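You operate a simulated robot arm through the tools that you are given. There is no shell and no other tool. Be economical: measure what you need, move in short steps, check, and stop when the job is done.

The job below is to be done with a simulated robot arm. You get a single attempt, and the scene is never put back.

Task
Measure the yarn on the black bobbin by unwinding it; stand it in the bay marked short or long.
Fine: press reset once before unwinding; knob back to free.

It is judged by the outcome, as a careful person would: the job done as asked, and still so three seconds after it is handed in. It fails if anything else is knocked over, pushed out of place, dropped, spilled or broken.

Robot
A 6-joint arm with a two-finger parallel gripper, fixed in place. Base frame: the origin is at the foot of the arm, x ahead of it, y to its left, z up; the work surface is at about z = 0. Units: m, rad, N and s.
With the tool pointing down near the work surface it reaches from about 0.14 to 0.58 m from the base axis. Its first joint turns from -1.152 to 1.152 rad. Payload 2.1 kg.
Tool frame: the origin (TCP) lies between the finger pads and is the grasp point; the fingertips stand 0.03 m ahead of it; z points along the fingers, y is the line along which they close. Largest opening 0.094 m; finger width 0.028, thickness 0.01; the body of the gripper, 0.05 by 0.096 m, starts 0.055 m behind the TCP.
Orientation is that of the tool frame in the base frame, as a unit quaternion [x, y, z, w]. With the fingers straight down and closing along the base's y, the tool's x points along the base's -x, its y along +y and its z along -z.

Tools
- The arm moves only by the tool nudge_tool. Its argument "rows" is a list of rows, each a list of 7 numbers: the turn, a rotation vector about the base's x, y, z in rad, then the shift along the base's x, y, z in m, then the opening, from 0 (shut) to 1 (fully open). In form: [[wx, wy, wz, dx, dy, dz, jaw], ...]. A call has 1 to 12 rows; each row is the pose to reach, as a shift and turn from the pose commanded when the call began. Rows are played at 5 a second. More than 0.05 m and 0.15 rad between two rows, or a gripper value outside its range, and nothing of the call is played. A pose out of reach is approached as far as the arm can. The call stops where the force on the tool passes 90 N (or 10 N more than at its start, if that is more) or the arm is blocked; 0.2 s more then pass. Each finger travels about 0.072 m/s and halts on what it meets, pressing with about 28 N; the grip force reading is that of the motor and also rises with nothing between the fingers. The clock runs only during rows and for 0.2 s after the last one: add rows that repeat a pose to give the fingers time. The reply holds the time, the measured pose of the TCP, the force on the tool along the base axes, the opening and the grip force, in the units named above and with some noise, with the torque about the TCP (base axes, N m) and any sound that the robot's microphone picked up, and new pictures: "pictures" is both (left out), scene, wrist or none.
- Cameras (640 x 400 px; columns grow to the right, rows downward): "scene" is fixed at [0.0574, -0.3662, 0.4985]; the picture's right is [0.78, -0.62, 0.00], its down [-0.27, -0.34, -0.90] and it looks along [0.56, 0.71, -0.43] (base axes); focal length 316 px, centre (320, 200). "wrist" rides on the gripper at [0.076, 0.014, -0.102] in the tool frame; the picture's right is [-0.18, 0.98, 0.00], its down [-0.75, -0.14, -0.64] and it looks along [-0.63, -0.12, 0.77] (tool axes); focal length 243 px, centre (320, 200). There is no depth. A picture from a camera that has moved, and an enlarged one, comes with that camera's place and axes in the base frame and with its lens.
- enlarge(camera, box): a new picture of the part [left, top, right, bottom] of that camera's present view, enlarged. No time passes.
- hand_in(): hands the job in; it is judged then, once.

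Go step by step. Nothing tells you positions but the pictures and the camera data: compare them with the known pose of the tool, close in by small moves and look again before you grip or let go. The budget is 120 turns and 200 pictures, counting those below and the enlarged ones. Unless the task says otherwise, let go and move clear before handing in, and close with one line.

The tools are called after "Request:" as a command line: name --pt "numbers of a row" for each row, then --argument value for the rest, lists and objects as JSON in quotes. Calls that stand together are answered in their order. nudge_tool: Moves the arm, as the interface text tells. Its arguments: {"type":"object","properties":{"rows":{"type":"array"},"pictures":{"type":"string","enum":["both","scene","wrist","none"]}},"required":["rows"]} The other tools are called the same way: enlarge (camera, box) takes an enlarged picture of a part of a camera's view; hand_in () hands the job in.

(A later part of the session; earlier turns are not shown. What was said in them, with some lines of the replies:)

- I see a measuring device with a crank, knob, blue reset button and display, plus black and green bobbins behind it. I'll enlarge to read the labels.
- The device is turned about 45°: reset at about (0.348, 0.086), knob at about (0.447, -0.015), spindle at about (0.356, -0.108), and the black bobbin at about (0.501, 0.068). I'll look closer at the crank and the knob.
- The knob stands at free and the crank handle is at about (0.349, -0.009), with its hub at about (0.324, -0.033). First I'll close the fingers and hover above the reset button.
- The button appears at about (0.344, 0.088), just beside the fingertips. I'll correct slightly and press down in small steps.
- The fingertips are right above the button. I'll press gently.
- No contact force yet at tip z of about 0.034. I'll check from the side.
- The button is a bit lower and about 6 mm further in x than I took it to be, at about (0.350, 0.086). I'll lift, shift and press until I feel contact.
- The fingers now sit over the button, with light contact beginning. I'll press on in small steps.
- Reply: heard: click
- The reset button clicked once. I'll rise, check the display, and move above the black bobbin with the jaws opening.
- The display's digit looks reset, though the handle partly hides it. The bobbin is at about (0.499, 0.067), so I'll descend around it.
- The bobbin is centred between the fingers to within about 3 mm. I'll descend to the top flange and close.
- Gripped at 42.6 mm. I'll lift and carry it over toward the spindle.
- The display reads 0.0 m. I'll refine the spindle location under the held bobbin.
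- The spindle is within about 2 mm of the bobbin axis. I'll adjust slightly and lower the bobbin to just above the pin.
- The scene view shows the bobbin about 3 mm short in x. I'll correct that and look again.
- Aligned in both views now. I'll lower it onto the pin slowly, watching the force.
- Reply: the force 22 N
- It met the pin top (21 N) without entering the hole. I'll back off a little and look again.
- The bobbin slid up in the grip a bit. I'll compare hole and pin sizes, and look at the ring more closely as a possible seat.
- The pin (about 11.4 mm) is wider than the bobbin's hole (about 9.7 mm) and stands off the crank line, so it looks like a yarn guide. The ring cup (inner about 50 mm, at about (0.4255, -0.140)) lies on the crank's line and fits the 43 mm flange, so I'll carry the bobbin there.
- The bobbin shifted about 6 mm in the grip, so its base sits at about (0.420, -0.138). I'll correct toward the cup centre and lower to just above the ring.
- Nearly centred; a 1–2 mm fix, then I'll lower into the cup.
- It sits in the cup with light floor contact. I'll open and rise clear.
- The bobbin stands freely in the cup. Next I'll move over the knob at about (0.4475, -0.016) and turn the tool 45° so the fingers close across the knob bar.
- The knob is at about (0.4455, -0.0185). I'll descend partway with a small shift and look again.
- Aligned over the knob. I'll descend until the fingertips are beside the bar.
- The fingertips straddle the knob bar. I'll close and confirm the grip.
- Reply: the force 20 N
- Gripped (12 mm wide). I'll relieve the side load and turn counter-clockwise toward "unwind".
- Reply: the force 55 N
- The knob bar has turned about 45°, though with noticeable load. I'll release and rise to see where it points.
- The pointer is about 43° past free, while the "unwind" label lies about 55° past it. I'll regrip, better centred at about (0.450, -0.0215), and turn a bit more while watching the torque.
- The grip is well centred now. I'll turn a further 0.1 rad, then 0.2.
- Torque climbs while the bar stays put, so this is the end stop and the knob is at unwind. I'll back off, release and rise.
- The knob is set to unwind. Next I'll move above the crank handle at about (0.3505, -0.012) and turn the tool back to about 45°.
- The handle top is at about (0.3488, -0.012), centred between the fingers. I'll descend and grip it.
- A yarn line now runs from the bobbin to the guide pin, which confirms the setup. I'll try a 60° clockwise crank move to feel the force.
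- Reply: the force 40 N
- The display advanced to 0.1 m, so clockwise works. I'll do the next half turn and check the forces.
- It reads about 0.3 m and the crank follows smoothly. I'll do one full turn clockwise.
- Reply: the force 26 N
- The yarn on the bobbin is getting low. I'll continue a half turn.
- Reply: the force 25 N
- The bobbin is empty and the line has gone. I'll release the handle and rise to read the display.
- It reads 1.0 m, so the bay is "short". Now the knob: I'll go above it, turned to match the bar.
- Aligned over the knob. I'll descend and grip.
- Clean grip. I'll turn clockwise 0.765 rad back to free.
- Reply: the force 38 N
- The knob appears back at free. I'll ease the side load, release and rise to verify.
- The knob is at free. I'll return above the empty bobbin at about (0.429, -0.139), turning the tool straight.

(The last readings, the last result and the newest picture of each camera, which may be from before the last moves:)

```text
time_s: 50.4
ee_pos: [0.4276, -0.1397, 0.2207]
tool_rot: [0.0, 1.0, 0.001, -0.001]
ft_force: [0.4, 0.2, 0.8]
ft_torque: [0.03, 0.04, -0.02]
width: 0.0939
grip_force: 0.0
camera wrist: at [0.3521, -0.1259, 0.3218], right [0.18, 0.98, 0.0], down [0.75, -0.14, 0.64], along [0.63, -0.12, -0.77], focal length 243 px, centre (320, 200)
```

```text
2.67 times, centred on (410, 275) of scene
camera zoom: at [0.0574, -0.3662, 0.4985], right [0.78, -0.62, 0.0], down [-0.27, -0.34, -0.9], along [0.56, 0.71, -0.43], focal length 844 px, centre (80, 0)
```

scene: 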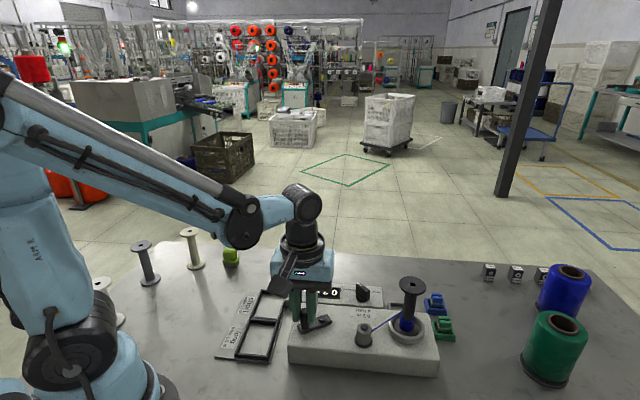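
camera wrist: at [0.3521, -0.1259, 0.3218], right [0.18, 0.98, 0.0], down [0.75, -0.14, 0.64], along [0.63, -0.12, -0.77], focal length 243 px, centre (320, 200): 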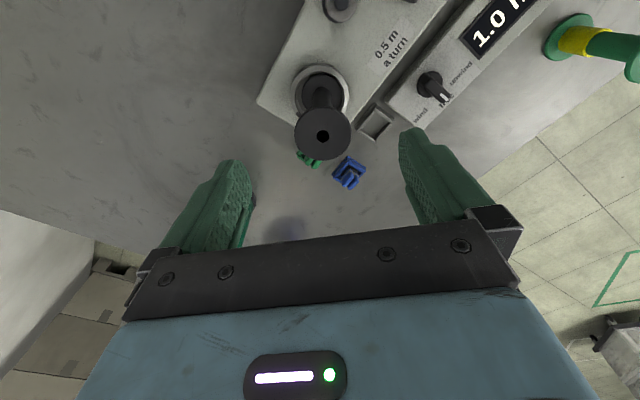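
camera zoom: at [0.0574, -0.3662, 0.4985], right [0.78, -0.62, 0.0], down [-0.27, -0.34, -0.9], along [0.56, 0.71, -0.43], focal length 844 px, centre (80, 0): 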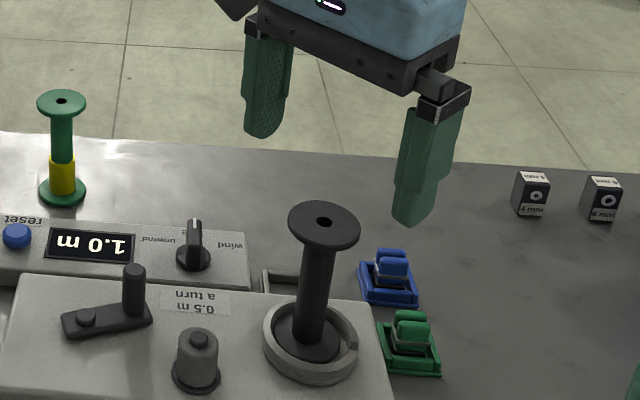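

The flange centre is at about (0.4312, -0.139). I'll descend around it and grip.

Request:
nudge_tool --pt "0 0 0 0.003 0.001 -0.03 1" --pt "0 0 0 0.003 0.001 -0.06 1" --pt "0 0 0 0.003 0.001 -0.08 1" --pt "0 0 0 0.003 0.001 -0.08 0.7" --pt "0 0 0 0.003 0.001 -0.08 0.5" --pt "0 0 0 0.003 0.001 -0.08 0.3" --pt "0 0 0 0.003 0.001 -0.08 0.3" --pt "0 0 0 0.003 0.001 -0.08 0.3" --pictures "wrist"

Request:
enlarge --camera "scene" --box '[360, 200, 460, 350]'

```text
time_s: 52.2
ee_pos: [0.4325, -0.1382, 0.1417]
tool_rot: [-0.001, 1.0, 0.0, 0.001]
ft_force: [0.5, 0.0, -0.2]
ft_torque: [0.01, -0.02, 0.04]
width: 0.0434
grip_force: 27.6
camera wrist: at [0.3574, -0.1252, 0.244], right [0.18, 0.98, 0.0], down [0.75, -0.14, 0.64], along [0.63, -0.12, -0.77], focal length 243 px, centre (320, 200)
```

wrist: 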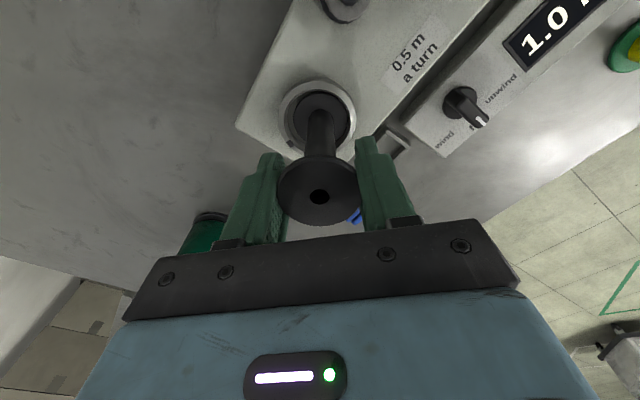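

```text
2.67 times, centred on (410, 275) of scene
camera zoom: at [0.0574, -0.3662, 0.4985], right [0.78, -0.62, 0.0], down [-0.27, -0.34, -0.9], along [0.56, 0.71, -0.43], focal length 844 px, centre (80, 0)
```

zoom: 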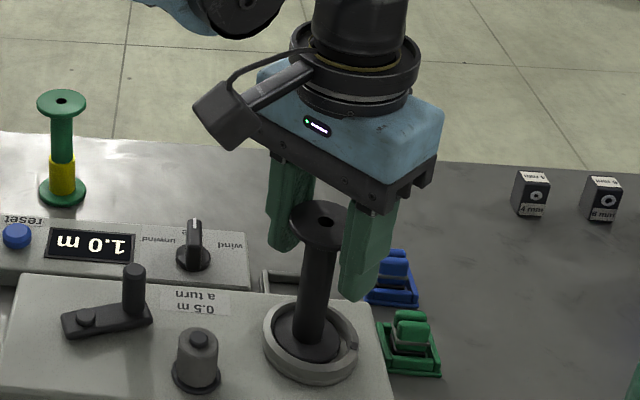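

Gripped. I'll lift and carry it toward the short bay at about (0.29, 0.107).

Request:
nudge_tool --pt "0 0 0 0 0 0.03 0.3" --pt "0 0 0 0 0 0.065 0.3" --pt "0 0 0 0 0 0.095 0.3" --pt "0 0 0 -0.02 0.035 0.095 0.3" --pt "0 0 0 -0.041 0.07 0.095 0.3" --pt "0 0 0 -0.061 0.105 0.095 0.3" --pt "0 0 0 -0.082 0.14 0.095 0.3" --pt "0 0 0 -0.102 0.175 0.095 0.3" --pt "0 0 0 -0.122 0.21 0.095 0.3" --pt "0 0 0 -0.143 0.245 0.095 0.3" --pt "0 0 0 -0.143 0.245 0.085 0.3"

Request:
enlarge --camera "scene" --box '[200, 220, 320, 370]'

```text
time_s: 54.6
ee_pos: [0.2893, 0.1064, 0.2259]
tool_rot: [-0.001, 1.0, 0.0, -0.001]
ft_force: [0.4, -0.3, -0.4]
ft_torque: [-0.02, -0.01, -0.01]
width: 0.0428
grip_force: 27.9
camera wrist: at [0.214, 0.1208, 0.3282], right [0.18, 0.98, 0.0], down [0.75, -0.14, 0.64], along [0.63, -0.12, -0.77], focal length 243 px, centre (320, 200)
```

scene: 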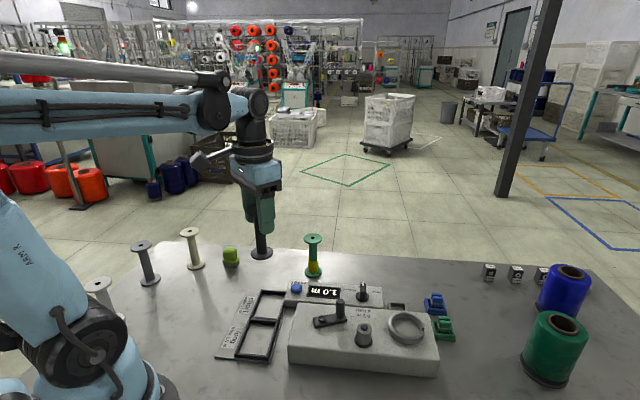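
wrist: 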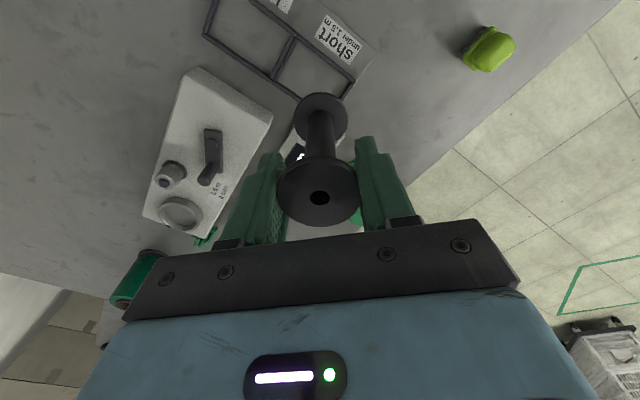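

```text
2.67 times, centred on (260, 295) of scene
camera zoom: at [0.0574, -0.3662, 0.4985], right [0.78, -0.62, 0.0], down [-0.27, -0.34, -0.9], along [0.56, 0.71, -0.43], focal length 844 px, centre (480, -53)
```

zoom: 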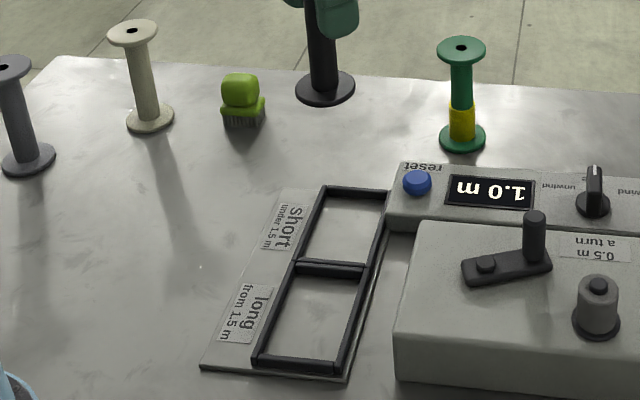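

I'll refine the bay centre relative to the bobbin in the wrist view.

Request:
enlarge --camera "wrist" --box '[240, 10, 400, 150]'

```text
2.86 times, centred on (320, 80) of wrist
camera zoom: at [0.214, 0.1208, 0.3282], right [0.18, 0.98, 0.0], down [0.75, -0.14, 0.64], along [0.63, -0.12, -0.77], focal length 693 px, centre (320, 543)
```

zoom: 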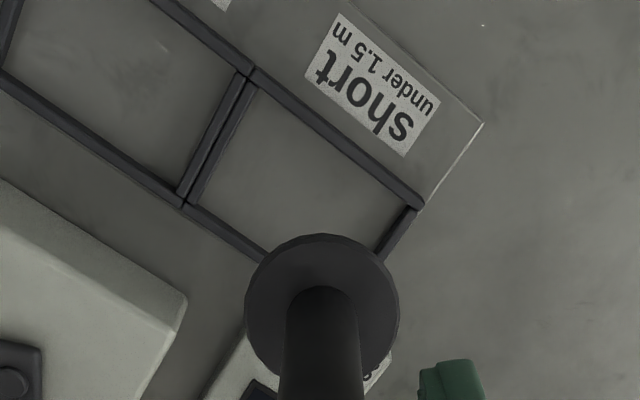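

The bay centre lies about 10 mm toward -y from the bobbin. I'll shift, descend partway and look again.

Request:
nudge_tool --pt "0 0 0 -0.001 -0.009 0 0.3" --pt "0 0 0 -0.001 -0.009 -0.04 0.3" --pt "0 0 0 -0.001 -0.009 -0.075 0.3" --pt "0 0 0 -0.001 -0.009 -0.09 0.3" --pt "0 0 0 -0.001 -0.009 -0.09 0.3" --pictures "none"

Request:
enlarge --camera "wrist" --box '[240, 10, 400, 150]'

Request:
enlarge --camera "scene" --box '[200, 220, 320, 370]'

```text
time_s: 55.8
ee_pos: [0.2874, 0.0957, 0.1359]
tool_rot: [-0.001, 1.0, 0.0, 0.0]
ft_force: [-0.3, -0.2, -1.2]
ft_torque: [0.01, 0.04, 0.02]
width: 0.0425
grip_force: 28.0
```

```text
2.86 times, centred on (320, 80) of wrist
camera zoom: at [0.2126, 0.1099, 0.2377], right [0.18, 0.98, 0.0], down [0.75, -0.14, 0.64], along [0.63, -0.12, -0.77], focal length 693 px, centre (320, 543)
```

zoom: 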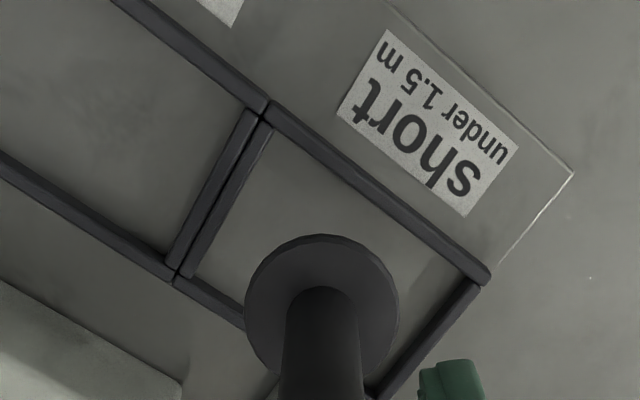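

```text
2.67 times, centred on (260, 295) of scene
camera zoom: at [0.0574, -0.3662, 0.4985], right [0.78, -0.62, 0.0], down [-0.27, -0.34, -0.9], along [0.56, 0.71, -0.43], focal length 844 px, centre (480, -53)
```

zoom: 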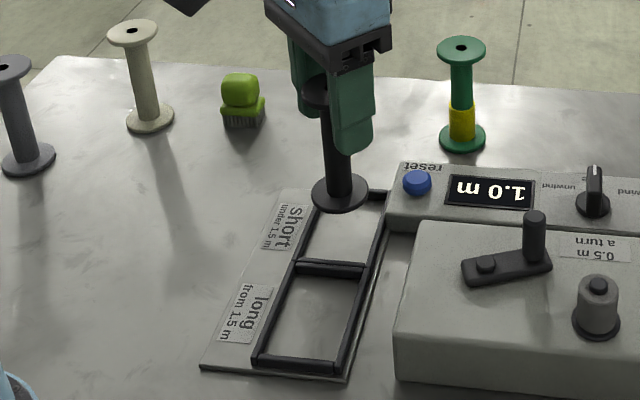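

Closer now: the bay centre is at about (0.2907, 0.0975), with an inner width of about 50 mm. I'll shift 3 mm, descend to just above the rails and check.

Request:
nudge_tool --pt "0 0 0 0.003 0.002 0 0.3" --pt "0 0 0 0.003 0.002 -0.015 0.3" --pt "0 0 0 0.003 0.002 -0.028 0.3" --pt "0 0 0 0.003 0.002 -0.028 0.3" --pictures "none"

Request:
enlarge --camera "wrist" --box '[240, 30, 400, 170]'

Request:
enlarge --camera "scene" --box '[225, 250, 325, 350]'

```text
time_s: 56.8
ee_pos: [0.2909, 0.0965, 0.108]
tool_rot: [-0.001, 1.0, 0.0, 0.0]
ft_force: [0.2, -0.9, -0.6]
ft_torque: [-0.01, 0.03, 0.01]
width: 0.0429
grip_force: 28.4
```

```text
2.86 times, centred on (320, 100) of wrist
camera zoom: at [0.2156, 0.111, 0.2092], right [0.18, 0.98, 0.0], down [0.75, -0.14, 0.64], along [0.63, -0.12, -0.77], focal length 693 px, centre (320, 486)
```

zoom: 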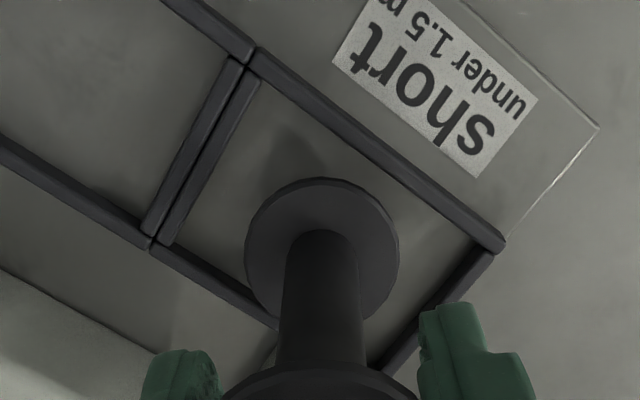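

```text
4.00 times, centred on (275, 300) of scene
camera zoom: at [0.0574, -0.3662, 0.4985], right [0.78, -0.62, 0.0], down [-0.27, -0.34, -0.9], along [0.56, 0.71, -0.43], focal length 1266 px, centre (500, -200)
```

zoom: 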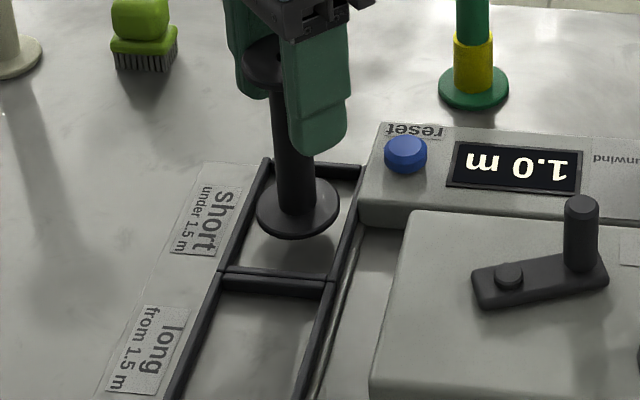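

The two views agree if the base is about 11 mm up, and then it is centred in the bay. I'll lower gently to contact.

Request:
nudge_tool --pt "0 0 0 0 0 -0.003 0.3" --pt "0 0 0 0 0 -0.006 0.3" --pt "0 0 0 0 0 -0.008 0.3" --pictures "none"

Request:
enlarge --camera "wrist" --box '[240, 30, 400, 170]'

Request:
enlarge --camera "scene" --box '[225, 250, 325, 350]'

```text
time_s: 57.6
ee_pos: [0.2909, 0.0974, 0.0993]
tool_rot: [-0.001, 1.0, 0.0, 0.0]
ft_force: [0.0, 0.4, -0.6]
ft_torque: [-0.04, 0.0, 0.02]
width: 0.0431
grip_force: 27.5
```

```text
2.86 times, centred on (320, 100) of wrist
camera zoom: at [0.2151, 0.1117, 0.2009], right [0.18, 0.98, 0.0], down [0.75, -0.14, 0.64], along [0.63, -0.12, -0.77], focal length 693 px, centre (320, 486)
```

zoom: 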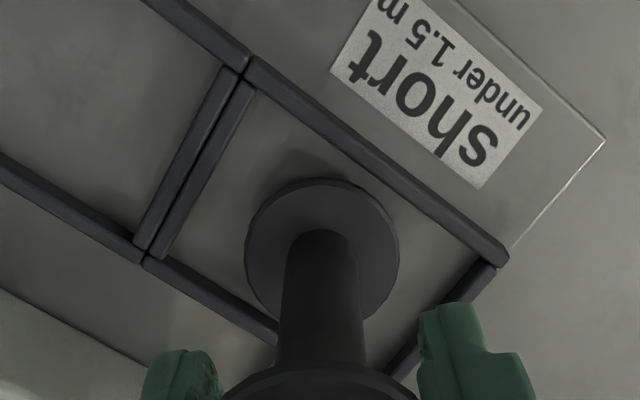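

```text
4.00 times, centred on (275, 300) of scene
camera zoom: at [0.0574, -0.3662, 0.4985], right [0.78, -0.62, 0.0], down [-0.27, -0.34, -0.9], along [0.56, 0.71, -0.43], focal length 1266 px, centre (500, -200)
```

zoom: 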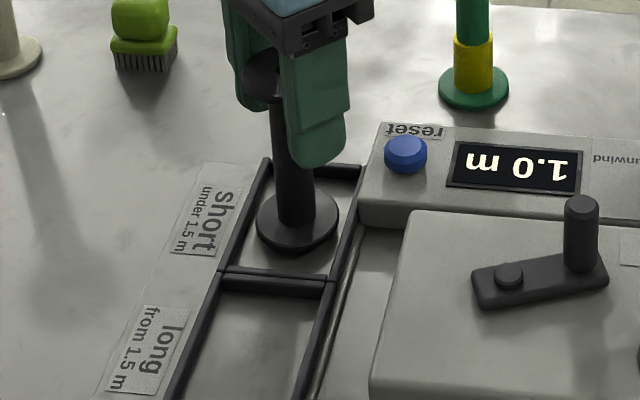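

Slightly nearer the label-side rail; I'll shift 1.4 mm away and keep lowering until contact.

Request:
nudge_tool --pt "0 0 0 0.001 -0.001 0 0.3" --pt "0 0 0 0.001 -0.001 -0.003 0.3" --pt "0 0 0 0.001 -0.001 -0.006 0.3" --pt "0 0 0 0.001 -0.001 -0.008 0.3" --pictures "none"

Request:
enlarge --camera "wrist" --box '[240, 30, 400, 170]'

Request:
enlarge --camera "scene" --box '[225, 250, 325, 350]'

```text
time_s: 58.6
ee_pos: [0.2919, 0.097, 0.0912]
tool_rot: [-0.003, 1.0, -0.001, 0.0]
ft_force: [-2.3, 1.4, 23.2]
ft_torque: [0.01, 0.0, -0.04]
width: 0.0431
grip_force: 28.0
```

```text
2.86 times, centred on (320, 100) of wrist
camera zoom: at [0.2167, 0.1119, 0.1928], right [0.18, 0.98, 0.0], down [0.75, -0.14, 0.64], along [0.63, -0.12, -0.77], focal length 693 px, centre (320, 486)
```

zoom: 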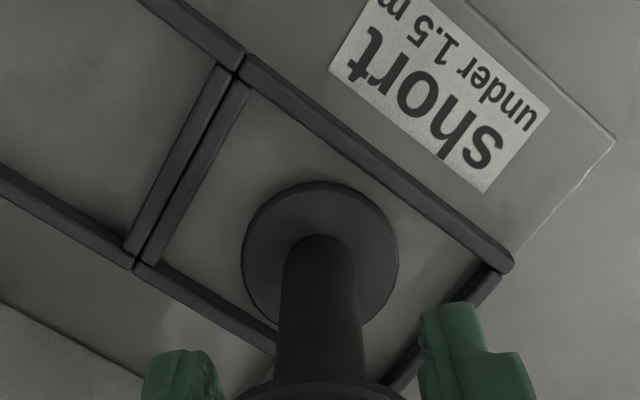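

```text
4.00 times, centred on (275, 300) of scene
camera zoom: at [0.0574, -0.3662, 0.4985], right [0.78, -0.62, 0.0], down [-0.27, -0.34, -0.9], along [0.56, 0.71, -0.43], focal length 1266 px, centre (500, -200)
```

zoom: 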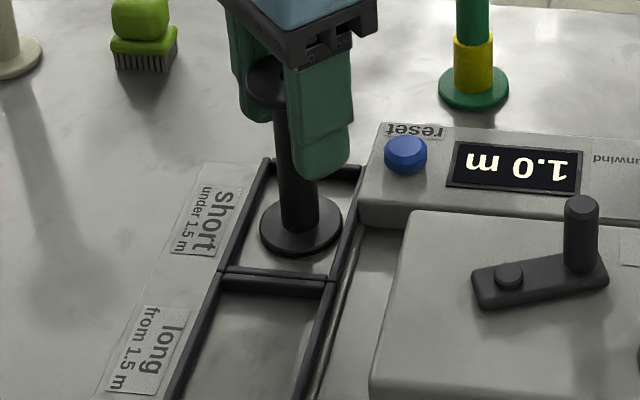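

It rests on the bay floor inside the rails. I'll ease off, open and rise clear.

Request:
nudge_tool --pt "0 0 0 0 0 0.002 0.3" --pt "0 0 0 0 0 0.002 0.6" --pt "0 0 0 0 0 0.002 0.95" --pt "0 0 0 0 0 0.002 0.95" --pt "0 0 0 0 0 0.04 0.95" --pt "0 0 0 0 0 0.08 0.95" --pt "0 0 0 0 0 0.12 0.95" --pt "0 0 0 0 0 0.15 0.95"

Request:
enlarge --camera "scene" --box '[200, 210, 460, 370]'

Request:
enlarge --camera "wrist" --box '[220, 0, 420, 160]'

```text
time_s: 60.4
ee_pos: [0.2953, 0.096, 0.2439]
tool_rot: [0.0, 1.0, 0.0, 0.0]
ft_force: [0.0, -0.3, 0.4]
ft_torque: [0.02, 0.0, 0.02]
width: 0.0894
grip_force: 0.0
camera wrist: at [0.2202, 0.1104, 0.346], right [0.18, 0.98, 0.0], down [0.75, -0.14, 0.64], along [0.63, -0.12, -0.77], focal length 243 px, centre (320, 200)
```

scene: 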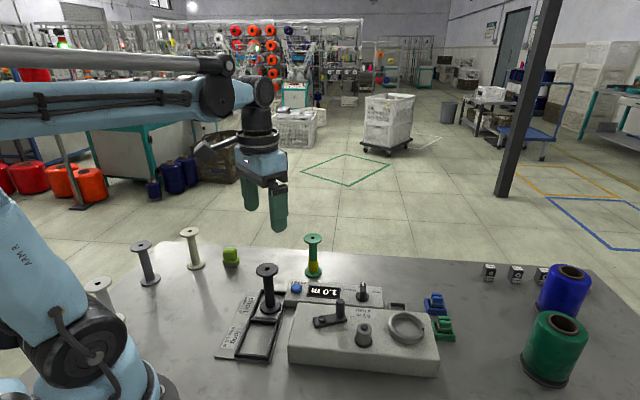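
wrist: 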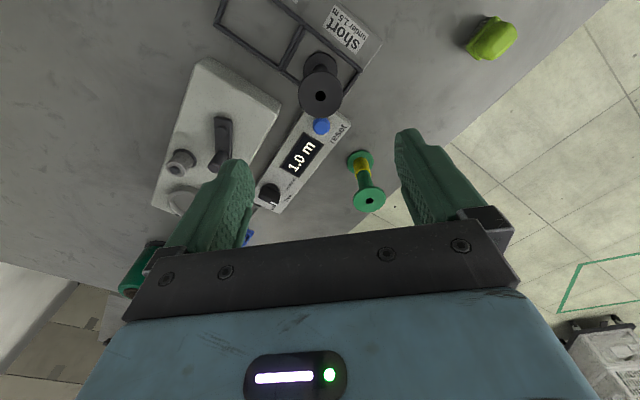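

```text
2.46 times, centred on (330, 290) of scene
camera zoom: at [0.0574, -0.3662, 0.4985], right [0.78, -0.62, 0.0], down [-0.27, -0.34, -0.9], along [0.56, 0.71, -0.43], focal length 779 px, centre (295, -22)
```

zoom: 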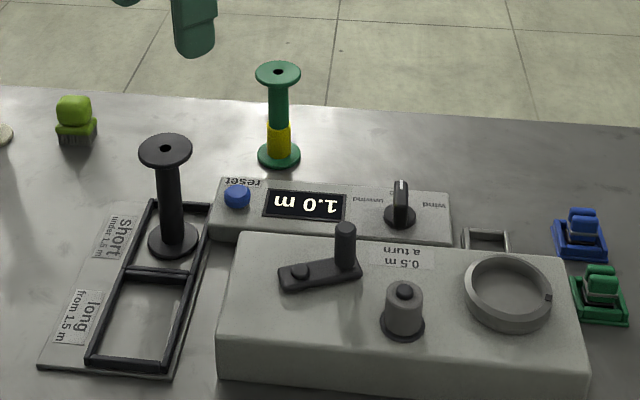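

```text
2.50 times, centred on (320, 80) of wrist
camera zoom: at [0.2202, 0.1104, 0.346], right [0.18, 0.98, 0.0], down [0.75, -0.14, 0.64], along [0.63, -0.12, -0.77], focal length 606 px, centre (320, 500)
```

zoom: 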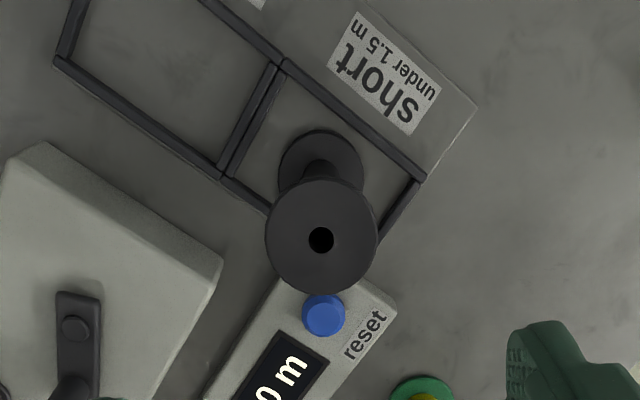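

The bobbin stands upright in the short bay, the display shows 1.0 m, the knob is at free, and nothing else has moved. Handing in.

Request:
hand_in

```text
The job is handed in.
```

The black bobbin held 1.0 m of yarn (under 1.5 m), so it now stands in the short bay; reset was pressed once before unwinding and the knob is back at free.
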